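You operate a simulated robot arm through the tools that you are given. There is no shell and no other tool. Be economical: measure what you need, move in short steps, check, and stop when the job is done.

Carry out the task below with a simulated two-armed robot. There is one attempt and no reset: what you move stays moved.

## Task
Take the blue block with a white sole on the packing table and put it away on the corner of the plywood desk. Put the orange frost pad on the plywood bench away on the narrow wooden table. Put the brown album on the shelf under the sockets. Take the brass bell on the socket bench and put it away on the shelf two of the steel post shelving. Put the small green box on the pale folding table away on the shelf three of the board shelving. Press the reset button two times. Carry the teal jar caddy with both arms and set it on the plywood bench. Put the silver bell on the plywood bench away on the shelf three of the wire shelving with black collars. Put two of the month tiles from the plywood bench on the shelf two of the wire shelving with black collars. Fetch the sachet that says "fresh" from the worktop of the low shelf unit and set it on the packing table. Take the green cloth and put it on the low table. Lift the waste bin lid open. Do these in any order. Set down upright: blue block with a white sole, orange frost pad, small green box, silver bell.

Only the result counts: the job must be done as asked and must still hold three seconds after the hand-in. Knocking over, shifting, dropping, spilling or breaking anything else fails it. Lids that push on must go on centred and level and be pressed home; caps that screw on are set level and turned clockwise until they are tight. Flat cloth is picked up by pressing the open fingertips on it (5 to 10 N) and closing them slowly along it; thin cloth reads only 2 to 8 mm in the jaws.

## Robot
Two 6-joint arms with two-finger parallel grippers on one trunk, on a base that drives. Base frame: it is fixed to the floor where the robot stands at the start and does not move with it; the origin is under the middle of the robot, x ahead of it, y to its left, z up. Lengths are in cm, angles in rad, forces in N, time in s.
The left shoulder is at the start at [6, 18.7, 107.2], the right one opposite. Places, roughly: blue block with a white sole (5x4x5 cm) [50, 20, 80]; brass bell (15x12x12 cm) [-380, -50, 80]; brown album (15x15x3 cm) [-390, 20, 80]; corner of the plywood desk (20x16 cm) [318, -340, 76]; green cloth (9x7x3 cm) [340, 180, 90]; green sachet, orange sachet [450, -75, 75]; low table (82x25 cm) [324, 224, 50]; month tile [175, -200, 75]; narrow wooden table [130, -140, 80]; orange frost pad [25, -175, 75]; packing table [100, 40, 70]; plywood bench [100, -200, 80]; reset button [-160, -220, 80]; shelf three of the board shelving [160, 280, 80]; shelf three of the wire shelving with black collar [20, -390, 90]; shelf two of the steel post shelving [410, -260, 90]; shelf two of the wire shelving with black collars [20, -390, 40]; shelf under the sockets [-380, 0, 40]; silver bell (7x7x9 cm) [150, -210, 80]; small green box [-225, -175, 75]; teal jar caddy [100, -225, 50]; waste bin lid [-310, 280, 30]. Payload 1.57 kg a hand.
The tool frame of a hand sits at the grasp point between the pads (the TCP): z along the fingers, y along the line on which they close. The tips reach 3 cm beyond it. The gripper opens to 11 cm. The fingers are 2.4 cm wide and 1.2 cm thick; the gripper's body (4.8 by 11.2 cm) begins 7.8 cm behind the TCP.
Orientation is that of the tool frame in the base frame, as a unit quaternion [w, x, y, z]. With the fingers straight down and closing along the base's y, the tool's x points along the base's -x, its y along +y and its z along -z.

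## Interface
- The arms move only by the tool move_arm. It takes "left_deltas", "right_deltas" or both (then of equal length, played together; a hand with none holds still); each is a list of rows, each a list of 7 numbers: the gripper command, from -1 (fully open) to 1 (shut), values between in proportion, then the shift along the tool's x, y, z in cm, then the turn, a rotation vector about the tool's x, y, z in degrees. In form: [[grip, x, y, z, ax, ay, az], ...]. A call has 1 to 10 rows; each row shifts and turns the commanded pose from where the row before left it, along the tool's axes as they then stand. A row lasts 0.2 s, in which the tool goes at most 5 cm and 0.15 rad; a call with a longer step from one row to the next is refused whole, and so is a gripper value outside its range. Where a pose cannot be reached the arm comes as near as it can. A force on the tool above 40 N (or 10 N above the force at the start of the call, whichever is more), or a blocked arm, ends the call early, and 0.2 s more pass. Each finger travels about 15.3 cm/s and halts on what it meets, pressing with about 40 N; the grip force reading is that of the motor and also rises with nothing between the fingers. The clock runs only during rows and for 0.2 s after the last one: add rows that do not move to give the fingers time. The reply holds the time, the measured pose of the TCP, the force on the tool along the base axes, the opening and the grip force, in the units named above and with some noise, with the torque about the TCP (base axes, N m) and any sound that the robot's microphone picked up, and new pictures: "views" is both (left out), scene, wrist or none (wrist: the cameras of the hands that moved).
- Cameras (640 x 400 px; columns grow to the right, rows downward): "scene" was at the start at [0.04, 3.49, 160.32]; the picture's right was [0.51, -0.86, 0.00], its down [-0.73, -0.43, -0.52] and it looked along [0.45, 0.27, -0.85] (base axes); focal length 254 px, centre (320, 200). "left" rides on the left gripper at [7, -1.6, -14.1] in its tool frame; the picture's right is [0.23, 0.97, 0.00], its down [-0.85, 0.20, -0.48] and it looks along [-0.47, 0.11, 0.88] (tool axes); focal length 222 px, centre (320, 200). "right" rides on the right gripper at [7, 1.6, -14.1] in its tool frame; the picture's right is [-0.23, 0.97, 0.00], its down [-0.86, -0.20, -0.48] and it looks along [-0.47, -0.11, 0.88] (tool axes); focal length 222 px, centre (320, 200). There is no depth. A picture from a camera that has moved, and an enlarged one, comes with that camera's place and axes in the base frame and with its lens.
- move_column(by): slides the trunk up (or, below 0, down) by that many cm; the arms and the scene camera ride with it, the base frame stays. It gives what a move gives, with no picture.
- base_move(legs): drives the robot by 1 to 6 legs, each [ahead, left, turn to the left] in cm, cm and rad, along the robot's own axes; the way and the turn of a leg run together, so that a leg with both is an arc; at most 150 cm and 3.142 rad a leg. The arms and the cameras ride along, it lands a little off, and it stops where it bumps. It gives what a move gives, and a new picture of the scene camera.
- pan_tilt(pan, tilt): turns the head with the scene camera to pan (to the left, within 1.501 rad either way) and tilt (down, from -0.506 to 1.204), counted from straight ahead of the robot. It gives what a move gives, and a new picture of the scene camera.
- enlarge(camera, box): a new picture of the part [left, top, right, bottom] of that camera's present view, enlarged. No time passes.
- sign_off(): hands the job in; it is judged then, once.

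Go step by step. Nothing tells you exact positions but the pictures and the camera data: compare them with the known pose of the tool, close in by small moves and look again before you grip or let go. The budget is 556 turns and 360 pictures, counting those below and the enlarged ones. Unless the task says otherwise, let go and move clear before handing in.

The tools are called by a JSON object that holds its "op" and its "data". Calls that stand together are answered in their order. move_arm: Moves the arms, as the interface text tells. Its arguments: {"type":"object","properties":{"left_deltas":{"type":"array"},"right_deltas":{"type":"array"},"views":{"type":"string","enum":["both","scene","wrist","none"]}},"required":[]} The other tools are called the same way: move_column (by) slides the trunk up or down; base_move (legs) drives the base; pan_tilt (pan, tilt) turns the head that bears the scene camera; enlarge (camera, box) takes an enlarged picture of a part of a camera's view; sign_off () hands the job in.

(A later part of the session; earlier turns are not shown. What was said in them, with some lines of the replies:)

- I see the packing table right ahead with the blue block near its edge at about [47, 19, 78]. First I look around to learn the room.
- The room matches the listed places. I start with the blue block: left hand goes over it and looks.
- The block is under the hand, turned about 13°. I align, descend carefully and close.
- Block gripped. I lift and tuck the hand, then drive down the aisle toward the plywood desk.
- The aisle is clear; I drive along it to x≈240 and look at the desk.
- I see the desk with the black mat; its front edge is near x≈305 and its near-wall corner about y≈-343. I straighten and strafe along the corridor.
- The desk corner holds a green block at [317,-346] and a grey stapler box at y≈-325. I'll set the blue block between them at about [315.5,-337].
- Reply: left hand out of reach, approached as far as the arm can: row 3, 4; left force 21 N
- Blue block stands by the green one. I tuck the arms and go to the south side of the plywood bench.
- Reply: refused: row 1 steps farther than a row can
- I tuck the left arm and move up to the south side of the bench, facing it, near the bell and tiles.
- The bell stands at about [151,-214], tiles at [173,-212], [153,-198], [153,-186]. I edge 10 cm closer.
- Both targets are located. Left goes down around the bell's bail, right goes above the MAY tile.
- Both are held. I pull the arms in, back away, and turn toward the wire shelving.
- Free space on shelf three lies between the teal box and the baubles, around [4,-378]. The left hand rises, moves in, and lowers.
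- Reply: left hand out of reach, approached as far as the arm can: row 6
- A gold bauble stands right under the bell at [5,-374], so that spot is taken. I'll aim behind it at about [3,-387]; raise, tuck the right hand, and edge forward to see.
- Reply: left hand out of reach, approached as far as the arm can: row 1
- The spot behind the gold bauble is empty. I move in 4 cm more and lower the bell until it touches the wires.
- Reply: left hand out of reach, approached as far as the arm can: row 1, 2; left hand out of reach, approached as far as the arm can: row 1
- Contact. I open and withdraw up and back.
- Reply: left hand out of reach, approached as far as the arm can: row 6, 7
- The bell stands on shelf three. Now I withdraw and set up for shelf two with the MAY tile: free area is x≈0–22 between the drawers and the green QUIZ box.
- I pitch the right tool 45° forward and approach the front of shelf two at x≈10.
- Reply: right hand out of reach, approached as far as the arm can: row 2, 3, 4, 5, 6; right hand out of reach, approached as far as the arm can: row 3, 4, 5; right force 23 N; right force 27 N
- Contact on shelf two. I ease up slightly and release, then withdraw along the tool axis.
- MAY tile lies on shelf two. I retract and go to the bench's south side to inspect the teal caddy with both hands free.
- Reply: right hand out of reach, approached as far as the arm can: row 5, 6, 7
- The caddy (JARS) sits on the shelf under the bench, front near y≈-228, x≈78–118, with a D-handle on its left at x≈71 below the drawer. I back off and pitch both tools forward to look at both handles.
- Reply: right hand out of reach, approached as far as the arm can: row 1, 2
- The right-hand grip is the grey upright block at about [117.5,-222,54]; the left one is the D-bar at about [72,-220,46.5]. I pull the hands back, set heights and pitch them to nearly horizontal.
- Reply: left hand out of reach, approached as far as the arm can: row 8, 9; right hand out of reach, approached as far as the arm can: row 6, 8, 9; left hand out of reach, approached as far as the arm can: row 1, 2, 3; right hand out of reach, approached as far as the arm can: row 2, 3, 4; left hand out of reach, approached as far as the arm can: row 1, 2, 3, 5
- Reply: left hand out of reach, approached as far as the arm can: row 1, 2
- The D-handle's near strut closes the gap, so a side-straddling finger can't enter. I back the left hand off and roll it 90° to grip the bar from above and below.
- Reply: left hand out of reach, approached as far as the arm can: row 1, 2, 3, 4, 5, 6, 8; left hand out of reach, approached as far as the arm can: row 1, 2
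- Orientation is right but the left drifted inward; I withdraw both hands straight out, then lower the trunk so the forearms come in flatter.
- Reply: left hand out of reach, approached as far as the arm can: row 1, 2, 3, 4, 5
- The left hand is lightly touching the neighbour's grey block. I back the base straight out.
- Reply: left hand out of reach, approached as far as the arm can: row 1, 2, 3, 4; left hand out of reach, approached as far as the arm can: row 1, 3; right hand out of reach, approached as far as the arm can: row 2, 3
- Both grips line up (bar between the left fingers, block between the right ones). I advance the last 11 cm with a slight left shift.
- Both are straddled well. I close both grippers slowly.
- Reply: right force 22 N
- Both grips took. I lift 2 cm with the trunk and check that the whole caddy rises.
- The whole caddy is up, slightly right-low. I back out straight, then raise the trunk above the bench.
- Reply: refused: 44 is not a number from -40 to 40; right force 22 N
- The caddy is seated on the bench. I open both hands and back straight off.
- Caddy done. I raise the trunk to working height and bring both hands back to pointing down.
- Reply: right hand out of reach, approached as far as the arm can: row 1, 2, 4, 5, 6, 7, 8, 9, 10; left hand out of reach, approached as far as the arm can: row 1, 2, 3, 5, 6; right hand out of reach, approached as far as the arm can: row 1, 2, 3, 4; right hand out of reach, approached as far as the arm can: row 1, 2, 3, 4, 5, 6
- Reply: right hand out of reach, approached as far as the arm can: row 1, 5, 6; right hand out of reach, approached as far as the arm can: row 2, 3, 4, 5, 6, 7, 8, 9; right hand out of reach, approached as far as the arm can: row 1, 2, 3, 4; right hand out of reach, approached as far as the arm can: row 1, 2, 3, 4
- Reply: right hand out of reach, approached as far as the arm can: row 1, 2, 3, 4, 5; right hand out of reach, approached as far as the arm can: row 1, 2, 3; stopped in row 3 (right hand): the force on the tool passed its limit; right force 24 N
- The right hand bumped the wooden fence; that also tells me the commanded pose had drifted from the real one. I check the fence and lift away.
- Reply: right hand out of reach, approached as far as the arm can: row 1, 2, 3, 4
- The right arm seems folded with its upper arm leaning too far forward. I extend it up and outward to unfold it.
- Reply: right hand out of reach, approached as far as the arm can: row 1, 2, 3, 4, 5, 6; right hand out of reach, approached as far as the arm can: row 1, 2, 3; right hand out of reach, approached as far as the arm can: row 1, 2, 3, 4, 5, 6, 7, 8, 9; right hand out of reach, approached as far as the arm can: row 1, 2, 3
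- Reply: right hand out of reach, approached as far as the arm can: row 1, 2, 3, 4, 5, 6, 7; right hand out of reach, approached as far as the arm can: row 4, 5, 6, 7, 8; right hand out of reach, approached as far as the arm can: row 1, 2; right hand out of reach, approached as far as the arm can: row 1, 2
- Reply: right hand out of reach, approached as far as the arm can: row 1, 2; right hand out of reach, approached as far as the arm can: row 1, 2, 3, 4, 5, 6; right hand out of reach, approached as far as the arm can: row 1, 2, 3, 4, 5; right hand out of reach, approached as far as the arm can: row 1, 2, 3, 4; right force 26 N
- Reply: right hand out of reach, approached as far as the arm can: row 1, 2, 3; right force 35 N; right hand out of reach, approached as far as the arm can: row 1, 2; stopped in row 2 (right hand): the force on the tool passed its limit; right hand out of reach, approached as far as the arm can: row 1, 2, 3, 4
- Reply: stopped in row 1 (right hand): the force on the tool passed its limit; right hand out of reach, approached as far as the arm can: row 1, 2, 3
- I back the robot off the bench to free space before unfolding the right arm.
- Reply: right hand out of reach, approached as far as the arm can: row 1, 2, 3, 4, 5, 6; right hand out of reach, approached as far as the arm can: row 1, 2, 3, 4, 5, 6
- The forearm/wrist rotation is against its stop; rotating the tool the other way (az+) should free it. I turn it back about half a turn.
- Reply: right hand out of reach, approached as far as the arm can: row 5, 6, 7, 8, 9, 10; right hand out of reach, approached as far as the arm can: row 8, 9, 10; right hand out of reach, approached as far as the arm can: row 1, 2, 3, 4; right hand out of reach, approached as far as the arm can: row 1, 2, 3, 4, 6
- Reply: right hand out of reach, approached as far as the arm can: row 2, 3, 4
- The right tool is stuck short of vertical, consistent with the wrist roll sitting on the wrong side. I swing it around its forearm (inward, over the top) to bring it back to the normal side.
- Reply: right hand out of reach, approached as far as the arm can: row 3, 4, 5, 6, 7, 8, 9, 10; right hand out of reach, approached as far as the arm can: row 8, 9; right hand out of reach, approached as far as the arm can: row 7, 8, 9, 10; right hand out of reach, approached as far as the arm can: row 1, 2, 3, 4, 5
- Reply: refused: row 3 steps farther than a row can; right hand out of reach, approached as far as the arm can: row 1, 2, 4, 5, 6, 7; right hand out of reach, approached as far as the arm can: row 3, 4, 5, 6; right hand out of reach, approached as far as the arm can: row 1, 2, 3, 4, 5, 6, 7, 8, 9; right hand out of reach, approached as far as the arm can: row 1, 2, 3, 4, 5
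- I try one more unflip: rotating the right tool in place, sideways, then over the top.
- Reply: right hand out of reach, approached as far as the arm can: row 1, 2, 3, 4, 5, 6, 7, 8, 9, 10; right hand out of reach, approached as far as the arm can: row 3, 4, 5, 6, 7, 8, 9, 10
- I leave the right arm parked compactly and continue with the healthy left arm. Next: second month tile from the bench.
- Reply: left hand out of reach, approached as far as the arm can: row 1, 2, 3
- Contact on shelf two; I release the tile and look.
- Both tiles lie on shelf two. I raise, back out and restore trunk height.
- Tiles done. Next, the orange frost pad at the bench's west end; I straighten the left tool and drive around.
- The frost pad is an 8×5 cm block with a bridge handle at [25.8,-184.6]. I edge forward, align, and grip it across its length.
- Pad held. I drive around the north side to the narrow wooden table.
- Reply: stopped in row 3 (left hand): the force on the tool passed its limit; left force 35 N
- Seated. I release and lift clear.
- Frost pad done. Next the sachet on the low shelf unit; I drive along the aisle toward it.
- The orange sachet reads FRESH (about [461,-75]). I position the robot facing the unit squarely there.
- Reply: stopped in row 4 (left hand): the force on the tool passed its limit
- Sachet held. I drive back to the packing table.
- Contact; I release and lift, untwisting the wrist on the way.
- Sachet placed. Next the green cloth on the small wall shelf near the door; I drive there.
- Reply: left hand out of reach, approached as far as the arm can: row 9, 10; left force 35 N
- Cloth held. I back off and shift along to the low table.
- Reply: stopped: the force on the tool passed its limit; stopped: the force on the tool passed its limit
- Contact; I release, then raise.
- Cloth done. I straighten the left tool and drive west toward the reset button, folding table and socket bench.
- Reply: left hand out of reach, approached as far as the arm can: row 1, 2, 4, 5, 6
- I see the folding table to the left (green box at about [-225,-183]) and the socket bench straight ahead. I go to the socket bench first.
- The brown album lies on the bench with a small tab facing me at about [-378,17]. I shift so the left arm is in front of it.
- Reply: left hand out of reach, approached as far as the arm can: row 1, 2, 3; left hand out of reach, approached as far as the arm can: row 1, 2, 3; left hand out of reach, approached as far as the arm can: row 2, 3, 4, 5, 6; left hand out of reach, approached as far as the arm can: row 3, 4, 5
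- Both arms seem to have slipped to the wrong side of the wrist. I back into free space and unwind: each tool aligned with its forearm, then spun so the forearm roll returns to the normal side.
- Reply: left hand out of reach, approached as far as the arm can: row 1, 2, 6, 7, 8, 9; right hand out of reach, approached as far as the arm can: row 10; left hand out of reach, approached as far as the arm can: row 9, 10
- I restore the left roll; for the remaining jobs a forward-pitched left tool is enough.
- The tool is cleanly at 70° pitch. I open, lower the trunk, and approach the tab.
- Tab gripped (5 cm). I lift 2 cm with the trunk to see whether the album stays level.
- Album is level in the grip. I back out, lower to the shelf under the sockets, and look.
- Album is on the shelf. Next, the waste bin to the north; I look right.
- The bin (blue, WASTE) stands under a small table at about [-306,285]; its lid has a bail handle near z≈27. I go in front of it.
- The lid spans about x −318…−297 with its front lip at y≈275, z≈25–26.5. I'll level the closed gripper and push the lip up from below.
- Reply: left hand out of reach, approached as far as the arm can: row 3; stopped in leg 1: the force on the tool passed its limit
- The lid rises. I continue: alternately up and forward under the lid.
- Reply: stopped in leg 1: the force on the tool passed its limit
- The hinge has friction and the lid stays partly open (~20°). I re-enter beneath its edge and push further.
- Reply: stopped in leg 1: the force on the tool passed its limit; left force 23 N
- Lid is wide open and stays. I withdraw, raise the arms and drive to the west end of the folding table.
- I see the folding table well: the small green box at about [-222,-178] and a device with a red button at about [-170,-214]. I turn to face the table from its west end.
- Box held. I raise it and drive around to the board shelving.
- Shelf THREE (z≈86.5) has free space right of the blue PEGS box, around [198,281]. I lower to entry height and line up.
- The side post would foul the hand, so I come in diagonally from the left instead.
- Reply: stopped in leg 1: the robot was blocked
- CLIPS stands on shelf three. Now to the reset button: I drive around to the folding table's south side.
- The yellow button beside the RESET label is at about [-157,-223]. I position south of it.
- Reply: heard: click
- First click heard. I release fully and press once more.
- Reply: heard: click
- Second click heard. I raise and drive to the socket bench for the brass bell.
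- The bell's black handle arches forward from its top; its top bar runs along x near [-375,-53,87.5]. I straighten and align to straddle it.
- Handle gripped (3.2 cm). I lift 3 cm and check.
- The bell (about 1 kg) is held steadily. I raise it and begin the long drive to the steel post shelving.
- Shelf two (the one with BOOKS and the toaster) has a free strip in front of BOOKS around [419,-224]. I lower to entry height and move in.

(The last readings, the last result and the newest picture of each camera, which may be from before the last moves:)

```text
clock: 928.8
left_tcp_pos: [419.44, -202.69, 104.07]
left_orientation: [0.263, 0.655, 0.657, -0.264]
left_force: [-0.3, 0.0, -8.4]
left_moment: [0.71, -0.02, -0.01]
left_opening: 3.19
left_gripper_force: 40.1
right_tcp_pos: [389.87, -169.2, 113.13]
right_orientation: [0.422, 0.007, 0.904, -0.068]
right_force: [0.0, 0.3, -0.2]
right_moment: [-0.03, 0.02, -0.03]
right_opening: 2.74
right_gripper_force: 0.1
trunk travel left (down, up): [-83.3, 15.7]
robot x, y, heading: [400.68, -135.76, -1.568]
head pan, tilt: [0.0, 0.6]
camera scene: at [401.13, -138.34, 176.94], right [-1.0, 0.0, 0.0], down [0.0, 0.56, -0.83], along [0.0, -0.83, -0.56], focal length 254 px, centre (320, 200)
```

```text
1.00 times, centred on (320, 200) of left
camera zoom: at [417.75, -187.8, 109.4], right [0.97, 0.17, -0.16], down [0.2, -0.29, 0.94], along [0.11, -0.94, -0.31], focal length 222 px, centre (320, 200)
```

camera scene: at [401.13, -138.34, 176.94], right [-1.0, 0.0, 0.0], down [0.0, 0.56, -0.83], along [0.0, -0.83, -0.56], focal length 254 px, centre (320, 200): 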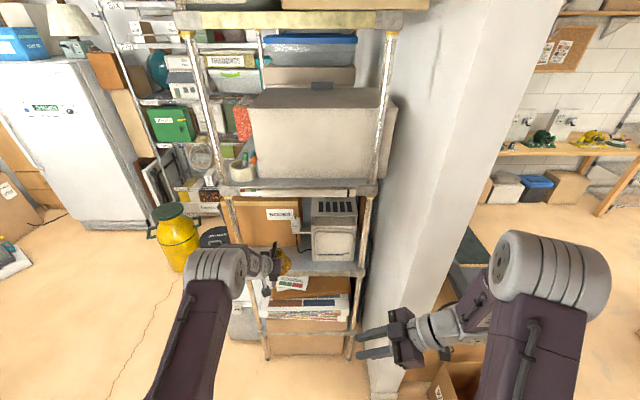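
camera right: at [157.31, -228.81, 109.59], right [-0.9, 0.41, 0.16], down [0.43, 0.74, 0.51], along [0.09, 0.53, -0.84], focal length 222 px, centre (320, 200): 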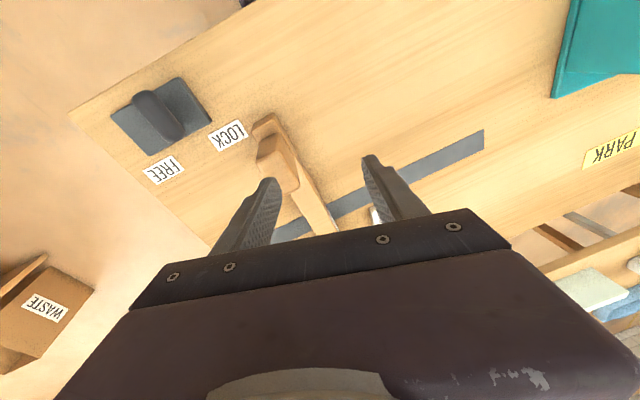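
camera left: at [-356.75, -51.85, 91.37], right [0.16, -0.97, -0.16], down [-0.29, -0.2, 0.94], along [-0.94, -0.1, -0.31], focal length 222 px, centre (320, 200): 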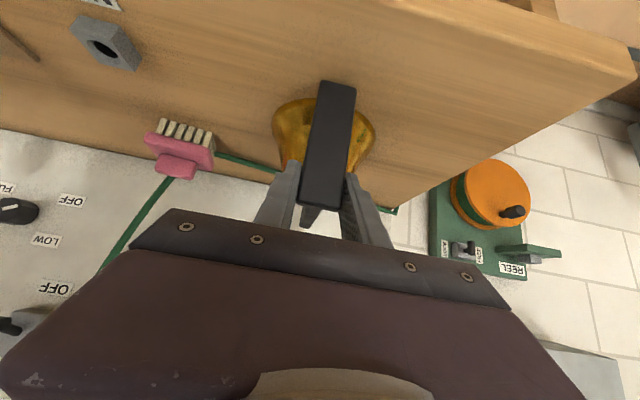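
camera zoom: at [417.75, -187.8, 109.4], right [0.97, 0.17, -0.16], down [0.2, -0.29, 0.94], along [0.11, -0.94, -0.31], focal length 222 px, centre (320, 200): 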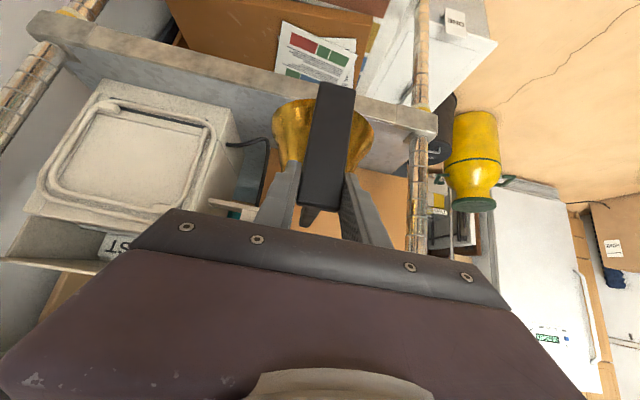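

{"op": "enlarge", "data": {"camera": "scene", "box": [100, 0, 300, 220]}}

{"op": "enlarge", "data": {"camera": "left", "box": [380, 0, 540, 260]}}

```text
1.82 times, centred on (200, 110) of scene
camera zoom: at [401.13, -138.34, 176.94], right [-1.0, 0.0, 0.0], down [0.0, 0.56, -0.83], along [0.0, -0.83, -0.56], focal length 461 px, centre (538, 364)
```

zoom: 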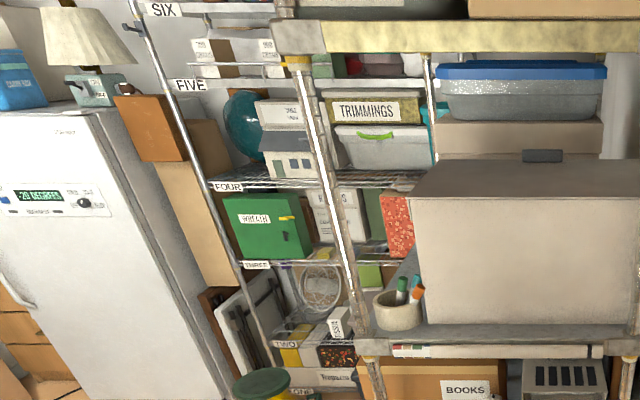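

```text
1.54 times, centred on (460, 130) of left
camera zoom: at [417.75, -187.8, 109.4], right [0.97, 0.17, -0.16], down [0.2, -0.29, 0.94], along [0.11, -0.94, -0.31], focal length 342 px, centre (105, 308)
```

zoom: 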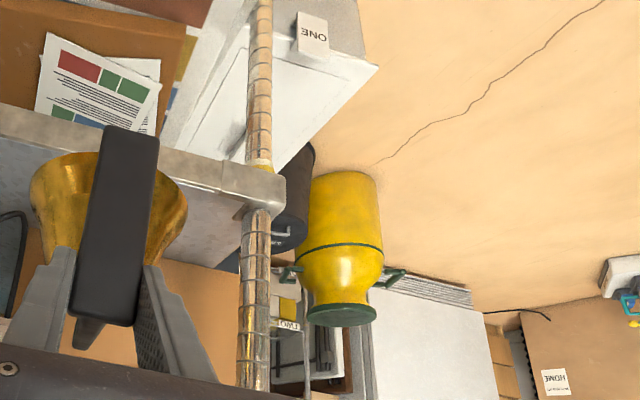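

The free strip fits the bell straight in (about 16 cm deep). I advance to y≈-217 and lower until contact.

{"op": "base_move", "data": {"legs": [[14.6, 0, 0]]}}

{"op": "move_column", "data": {"by": -6}}

{"op": "enlarge", "data": {"camera": "left", "box": [80, 20, 560, 320]}}

{"op": "enlarge", "data": {"camera": "scene", "box": [190, 180, 390, 320]}}

```text
clock: 930.1
left_tcp_pos: [419.68, -217.05, 103.98]
left_orientation: [0.262, 0.655, 0.657, -0.265]
left_force: [-0.1, 1.0, -9.9]
left_moment: [0.49, 0.0, 0.01]
left_opening: 3.19
left_gripper_force: 40.2
right_tcp_pos: [390.09, -183.51, 113.06]
right_orientation: [0.423, 0.008, 0.904, -0.067]
right_force: [0.8, 0.1, -0.1]
right_moment: [-0.03, -0.01, -0.03]
right_opening: 2.76
right_gripper_force: 0.1
trunk travel left (down, up): [-83.3, 15.7]
robot x, y, heading: [400.62, -150.08, -1.566]
head pan, tilt: [0.0, 0.6]
camera scene: at [401.29, -152.78, 176.92], right [-1.0, -0.01, 0.0], down [0.0, 0.57, -0.82], along [0.0, -0.82, -0.57], focal length 254 px, centre (320, 200)
```

scene: 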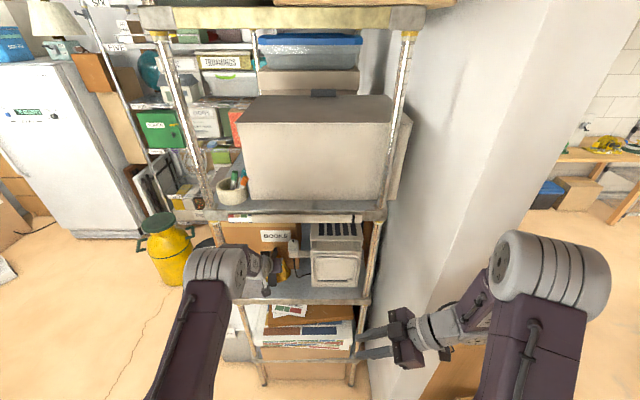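

```text
clock: 931.1
left_tcp_pos: [419.55, -216.48, 98.26]
left_orientation: [0.263, 0.654, 0.658, -0.265]
left_force: [-0.4, 17.5, 12.0]
left_moment: [-0.01, -0.07, 0.09]
left_opening: 3.17
left_gripper_force: 40.2
right_tcp_pos: [389.82, -183.18, 107.1]
right_orientation: [0.422, 0.007, 0.904, -0.07]
right_force: [0.8, -0.4, -0.1]
right_moment: [-0.02, 0.01, 0.01]
right_opening: 2.75
right_gripper_force: 0.2
trunk travel left (down, up): [-77.3, 21.7]
robot x, y, heading: [401.04, -149.78, -1.565]
head pan, tilt: [0.0, 0.6]
```

```text
refused: no pictures are left
```

```text
refused: no pictures are left
```

No pictures remain, so I finish by force readings. The bell's back is touching BOOKS; I ease back 1 cm with the arm.

{"op": "move_arm", "data": {"left_deltas": [[1, 0.4, 0, -0.4, 0, 0, 0], [1, 0.4, 0, -0.4, 0, 0, 0], [1, 0, 0, 0, 0, 0, 0]], "views": "none"}}

```text
clock: 931.9
left_tcp_pos: [419.56, -216.05, 98.0]
left_orientation: [0.262, 0.655, 0.658, -0.264]
left_force: [-0.5, -1.5, 1.6]
left_moment: [-0.81, -0.02, -0.01]
left_opening: 3.18
left_gripper_force: 40.4
right_tcp_pos: [389.84, -183.65, 107.04]
right_orientation: [0.422, 0.008, 0.904, -0.067]
right_force: [0.1, -0.5, 0.2]
right_moment: [0.02, -0.02, 0.0]
right_opening: 2.7
right_gripper_force: 0.0
trunk travel left (down, up): [-77.3, 21.7]
robot x, y, heading: [400.85, -150.1, -1.568]
head pan, tilt: [0.0, 0.6]
no pictures are left
```

{"op": "move_arm", "data": {"left_deltas": [[1, 0.2, 0, 0.2, 0, 0, 0], [1, 0, 0, 0, 0, 0, 0]], "views": "none"}}

```text
clock: 932.5
left_tcp_pos: [419.66, -215.88, 97.93]
left_orientation: [0.265, 0.653, 0.658, -0.264]
left_force: [0.6, 1.2, 4.7]
left_moment: [-1.15, -0.06, 0.05]
left_opening: 3.22
left_gripper_force: 39.5
right_tcp_pos: [389.87, -183.52, 107.12]
right_orientation: [0.423, 0.008, 0.904, -0.067]
right_force: [0.3, 0.0, -0.3]
right_moment: [0.0, 0.0, -0.02]
right_opening: 2.75
right_gripper_force: 0.1
trunk travel left (down, up): [-77.3, 21.7]
robot x, y, heading: [401.12, -149.9, -1.569]
head pan, tilt: [0.0, 0.6]
no pictures are left
```

{"op": "move_arm", "data": {"left_deltas": [[1, 0, 0, 0, 0, -1.5, 0], [1, 0.15, 0, 0.15, 0, 0, 0], [1, 0, 0, 0, 0, 0, 0]], "views": "none"}}

```text
clock: 933.3
left_tcp_pos: [419.62, -215.81, 97.55]
left_orientation: [0.27, 0.652, 0.654, -0.272]
left_force: [0.4, 3.3, 1.8]
left_moment: [-0.48, -0.06, 0.03]
left_opening: 3.21
left_gripper_force: 39.9
right_tcp_pos: [390.0, -183.52, 106.98]
right_orientation: [0.422, 0.007, 0.904, -0.068]
right_force: [0.1, 0.7, -0.2]
right_moment: [0.04, 0.02, 0.01]
right_opening: 2.75
right_gripper_force: 0.0
trunk travel left (down, up): [-77.3, 21.7]
robot x, y, heading: [401.05, -149.45, -1.563]
head pan, tilt: [0.0, 0.6]
no pictures are left
```

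{"op": "move_arm", "data": {"left_deltas": [[1, 0, 0, 0, 0, -1.2, 0], [1, 0.15, 0, 0.15, 0, 0, 0], [1, 0, 0, 0, 0, 0, 0]], "views": "none"}}

```text
clock: 934.1
left_tcp_pos: [419.55, -215.7, 97.37]
left_orientation: [0.278, 0.648, 0.651, -0.28]
left_force: [0.6, 10.8, -0.9]
left_moment: [0.6, -0.05, 0.08]
left_opening: 3.21
left_gripper_force: 40.1
right_tcp_pos: [389.83, -183.46, 107.1]
right_orientation: [0.423, 0.008, 0.903, -0.068]
right_force: [-0.6, 0.4, 0.0]
right_moment: [0.0, -0.01, 0.02]
right_opening: 2.75
right_gripper_force: 0.1
trunk travel left (down, up): [-77.3, 21.7]
robot x, y, heading: [400.93, -150.02, -1.567]
head pan, tilt: [0.0, 0.6]
no pictures are left
```

{"op": "move_arm", "data": {"left_deltas": [[1, 0.35, 0, -0.35, 0, 0, 0], [1, 0, 0, 0, 0, 0, 0]], "views": "none"}}

```text
clock: 934.7
left_tcp_pos: [419.53, -215.49, 97.25]
left_orientation: [0.278, 0.649, 0.651, -0.28]
left_force: [-0.5, 0.1, -3.7]
left_moment: [-0.2, 0.1, -0.02]
left_opening: 3.19
left_gripper_force: 40.5
right_tcp_pos: [390.05, -183.65, 107.04]
right_orientation: [0.422, 0.008, 0.904, -0.067]
right_force: [0.3, 0.2, -0.4]
right_moment: [-0.05, 0.0, -0.03]
right_opening: 2.73
right_gripper_force: 0.1
trunk travel left (down, up): [-77.3, 21.7]
robot x, y, heading: [401.11, -150.01, -1.567]
head pan, tilt: [0.0, 0.6]
no pictures are left
```

{"op": "move_arm", "data": {"left_deltas": [[1, 0.2, 0, 0.2, 0, 0, 0], [1, 0, 0, 0, 0, 0, 0]], "views": "none"}}

```text
clock: 935.3
left_tcp_pos: [419.63, -215.38, 97.1]
left_orientation: [0.28, 0.647, 0.651, -0.281]
left_force: [-0.4, 0.6, 4.7]
left_moment: [-1.18, 0.01, 0.05]
left_opening: 3.19
left_gripper_force: 40.1
right_tcp_pos: [389.91, -183.51, 107.06]
right_orientation: [0.423, 0.008, 0.904, -0.067]
right_force: [0.0, 0.1, 0.6]
right_moment: [0.02, -0.04, 0.02]
right_opening: 2.74
right_gripper_force: 0.1
trunk travel left (down, up): [-77.3, 21.7]
robot x, y, heading: [401.1, -150.06, -1.567]
head pan, tilt: [0.0, 0.6]
no pictures are left
```

{"op": "move_arm", "data": {"left_deltas": [[1, 0.15, 0, -0.35, 0, -1.5, 0], [1, 0.15, 0, -0.35, 0, -1.5, 0], [1, 0.2, 0, 0.2, 0, 0, 0], [1, 0, 0, 0, 0, 0, 0]], "views": "none"}}

```text
clock: 936.3
left_tcp_pos: [419.67, -214.57, 96.79]
left_orientation: [0.294, 0.641, 0.644, -0.295]
left_force: [0.2, -0.4, -9.2]
left_moment: [0.62, 0.0, -0.02]
left_opening: 3.18
left_gripper_force: 39.9
right_tcp_pos: [389.95, -183.77, 107.02]
right_orientation: [0.422, 0.009, 0.904, -0.067]
right_force: [0.1, -0.1, 0.0]
right_moment: [-0.03, -0.01, 0.03]
right_opening: 2.74
right_gripper_force: 0.0
trunk travel left (down, up): [-77.3, 21.7]
robot x, y, heading: [401.35, -149.73, -1.561]
head pan, tilt: [0.0, 0.6]
no pictures are left
```

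{"op": "move_arm", "data": {"left_deltas": [[1, 0.2, 0, 0.2, 0, 0, 0], [1, 0.2, 0, 0.2, 0, 0, 0], [1, 0, 0, 0, 0, 0, 0]], "views": "none"}}

```text
clock: 937.1
left_tcp_pos: [419.56, -214.76, 96.7]
left_orientation: [0.297, 0.64, 0.643, -0.298]
left_force: [2.2, -2.2, 5.7]
left_moment: [0.26, -0.16, 0.04]
left_opening: 3.18
left_gripper_force: 40.1
right_tcp_pos: [389.88, -183.61, 107.09]
right_orientation: [0.423, 0.008, 0.904, -0.068]
right_force: [0.2, -0.5, -0.3]
right_moment: [-0.03, 0.04, 0.0]
right_opening: 2.74
right_gripper_force: 0.1
trunk travel left (down, up): [-77.3, 21.7]
robot x, y, heading: [400.96, -149.82, -1.561]
head pan, tilt: [0.0, 0.6]
no pictures are left
```

{"op": "move_arm", "data": {"left_deltas": [[1, -0.07, 0, -0.07, 0, 1.3, 0], [1, 0, 0, 0, 0, 0, 0]], "views": "none"}}

```text
clock: 937.7
left_tcp_pos: [419.53, -214.78, 96.74]
left_orientation: [0.289, 0.644, 0.646, -0.291]
left_force: [-0.7, -6.1, 9.2]
left_moment: [-1.0, -0.11, -0.01]
left_opening: 3.18
left_gripper_force: 40.0
right_tcp_pos: [389.91, -183.67, 107.08]
right_orientation: [0.422, 0.008, 0.904, -0.068]
right_force: [-0.1, 0.0, 0.1]
right_moment: [-0.02, 0.0, -0.01]
right_opening: 2.76
right_gripper_force: 0.0
trunk travel left (down, up): [-77.3, 21.7]
robot x, y, heading: [401.35, -149.86, -1.565]
head pan, tilt: [0.0, 0.6]
no pictures are left
```

{"op": "move_arm", "data": {"left_deltas": [[1, -0.3, 0, -0.3, 0, 0, 0], [1, -0.35, 0, 0.35, 0, 0, 0], [1, -0.35, 0, 0.35, 0, 0, 0], [1, 0.22, 0, 0.22, 0, 0, 0], [1, 0, 0, 0, 0, 0, 0]], "views": "none"}}

```text
clock: 938.9
left_tcp_pos: [419.68, -215.28, 96.84]
left_orientation: [0.287, 0.644, 0.647, -0.289]
left_force: [0.4, 16.3, 0.2]
left_moment: [0.97, -0.39, 0.06]
left_opening: 3.2
left_gripper_force: 39.7
right_tcp_pos: [389.96, -183.29, 107.0]
right_orientation: [0.423, 0.006, 0.904, -0.067]
right_force: [-0.1, 0.1, 0.2]
right_moment: [0.0, 0.01, 0.02]
right_opening: 2.74
right_gripper_force: 0.1
trunk travel left (down, up): [-77.3, 21.7]
robot x, y, heading: [400.84, -149.56, -1.567]
head pan, tilt: [0.0, 0.6]
no pictures are left
```

{"op": "move_arm", "data": {"left_deltas": [[1, 0.22, 0, -0.22, 0, 0, 0], [1, 0, 0, 0, 0, 0, 0]], "views": "none"}}

```text
clock: 939.5
left_tcp_pos: [419.57, -215.41, 96.78]
left_orientation: [0.287, 0.644, 0.647, -0.289]
left_force: [-1.2, 6.8, -5.2]
left_moment: [0.75, -0.06, -0.05]
left_opening: 3.19
left_gripper_force: 40.1
right_tcp_pos: [390.0, -183.63, 107.01]
right_orientation: [0.423, 0.008, 0.904, -0.067]
right_force: [0.6, 1.1, 0.0]
right_moment: [-0.02, 0.02, -0.04]
right_opening: 2.72
right_gripper_force: 0.1
trunk travel left (down, up): [-77.3, 21.7]
robot x, y, heading: [401.37, -150.18, -1.564]
head pan, tilt: [0.0, 0.6]
no pictures are left
```

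{"op": "move_arm", "data": {"left_deltas": [[1, 0.3, 0, -0.05, 0, 0, 0], [1, 0, 0, 0, 0, 0, 0]], "views": "none"}}

```text
clock: 940.1
left_tcp_pos: [419.61, -215.26, 96.6]
left_orientation: [0.289, 0.644, 0.646, -0.291]
left_force: [0.9, -0.9, -1.8]
left_moment: [-0.57, -0.27, -0.09]
left_opening: 3.17
left_gripper_force: 40.4
right_tcp_pos: [389.96, -183.77, 106.93]
right_orientation: [0.423, 0.008, 0.904, -0.067]
right_force: [-0.2, -0.6, 0.8]
right_moment: [0.05, -0.01, 0.01]
right_opening: 2.75
right_gripper_force: 0.0
trunk travel left (down, up): [-77.3, 21.7]
robot x, y, heading: [400.98, -149.91, -1.565]
head pan, tilt: [0.0, 0.6]
no pictures are left
```

Nearly all the weight is on the shelf with no side load. I open slowly.

{"op": "move_arm", "data": {"left_deltas": [[0.35, 0, 0, 0, 0, 0, 0], [0.25, 0, 0, 0, 0, 0, 0], [0.1, 0, 0, 0, 0, 0, 0], [0.0, 0, 0, 0, 0, 0, 0], [-0.1, 0, 0, 0, 0, 0, 0], [-0.1, 0, 0, 0, 0, 0, 0]], "views": "none"}}

```text
clock: 941.5
left_tcp_pos: [419.58, -215.05, 96.53]
left_orientation: [0.287, 0.645, 0.647, -0.289]
left_force: [-0.3, 0.1, -0.8]
left_moment: [0.02, -0.04, 0.0]
left_opening: 6.05
left_gripper_force: 0.1
right_tcp_pos: [390.07, -183.54, 107.04]
right_orientation: [0.423, 0.007, 0.904, -0.066]
right_force: [-0.2, 0.2, -0.1]
right_moment: [-0.02, -0.02, 0.01]
right_opening: 2.73
right_gripper_force: 0.1
trunk travel left (down, up): [-77.3, 21.7]
robot x, y, heading: [401.43, -150.05, -1.566]
head pan, tilt: [0.0, 0.6]
no pictures are left
```

{"op": "move_arm", "data": {"left_deltas": [[-0.1, 0, 0, -1, 0, 0, 0], [-0.1, 0, 0, -2, 0, 0, 0], [-0.1, 0, 0, -3, 0, 0, 0], [-0.1, 0, 0, -3, 0, 0, 0], [-0.1, 0, 0, -3, 0, 0, 0]], "views": "none"}}

{"op": "base_move", "data": {"legs": [[-30, 0, 0]]}}

```text
clock: 942.7
left_tcp_pos: [419.54, -206.2, 104.6]
left_orientation: [0.289, 0.644, 0.647, -0.289]
left_force: [0.4, 0.4, 0.5]
left_moment: [0.02, -0.02, 0.05]
left_opening: 6.04
left_gripper_force: 0.0
right_tcp_pos: [389.95, -183.5, 106.94]
right_orientation: [0.422, 0.007, 0.904, -0.067]
right_force: [-0.8, -0.2, -0.1]
right_moment: [-0.02, 0.0, -0.02]
right_opening: 2.75
right_gripper_force: 0.1
trunk travel left (down, up): [-77.3, 21.7]
robot x, y, heading: [401.12, -149.89, -1.566]
head pan, tilt: [0.0, 0.6]
no pictures are left
```

```text
clock: 944.8
left_tcp_pos: [418.86, -176.11, 104.41]
left_orientation: [0.286, 0.648, 0.644, -0.29]
left_force: [-0.5, 0.0, -0.1]
left_moment: [0.02, 0.01, 0.02]
left_opening: 6.06
left_gripper_force: 0.0
right_tcp_pos: [389.59, -152.93, 106.98]
right_orientation: [0.423, 0.013, 0.904, -0.069]
right_force: [0.1, 0.3, -0.6]
right_moment: [0.01, 0.01, 0.02]
right_opening: 2.75
right_gripper_force: 0.1
trunk travel left (down, up): [-77.3, 21.7]
robot x, y, heading: [401.08, -119.35, -1.58]
head pan, tilt: [0.0, 0.6]
```

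The bell was left standing on shelf two with the hands clear and no sound of anything falling. I had run out of pictures by then, so I judged that last placement by force readings only. All twelve tasks have been carried out, and I hand in.

{"op": "sign_off", "data": {}}

```text
The job is handed in.
```

I carried out all twelve tasks and handed the job in; I don't have the verdict.

- **Brass bell:** I had run out of pictures, so I set it down on shelf two of the steel post shelving by force readings alone. No shelf label was visible there; I took shelf two to be the one at about 90 cm. While placing the bell I pressed against the BOOKS box behind it with up to about 17 N, so the box may have shifted slightly.
- **Fence on the plywood bench:** The right hand bumped the wooden fence once, at about 20 N. It looked unmoved in later pictures.
- **Totes under the bench:** The left hand lightly touched the TREE STAND tote, at about 3 N. It also looked unmoved afterwards.
- **Board shelving:** The robot was blocked for a moment while I put the small green box away there. I saw nothing displaced.
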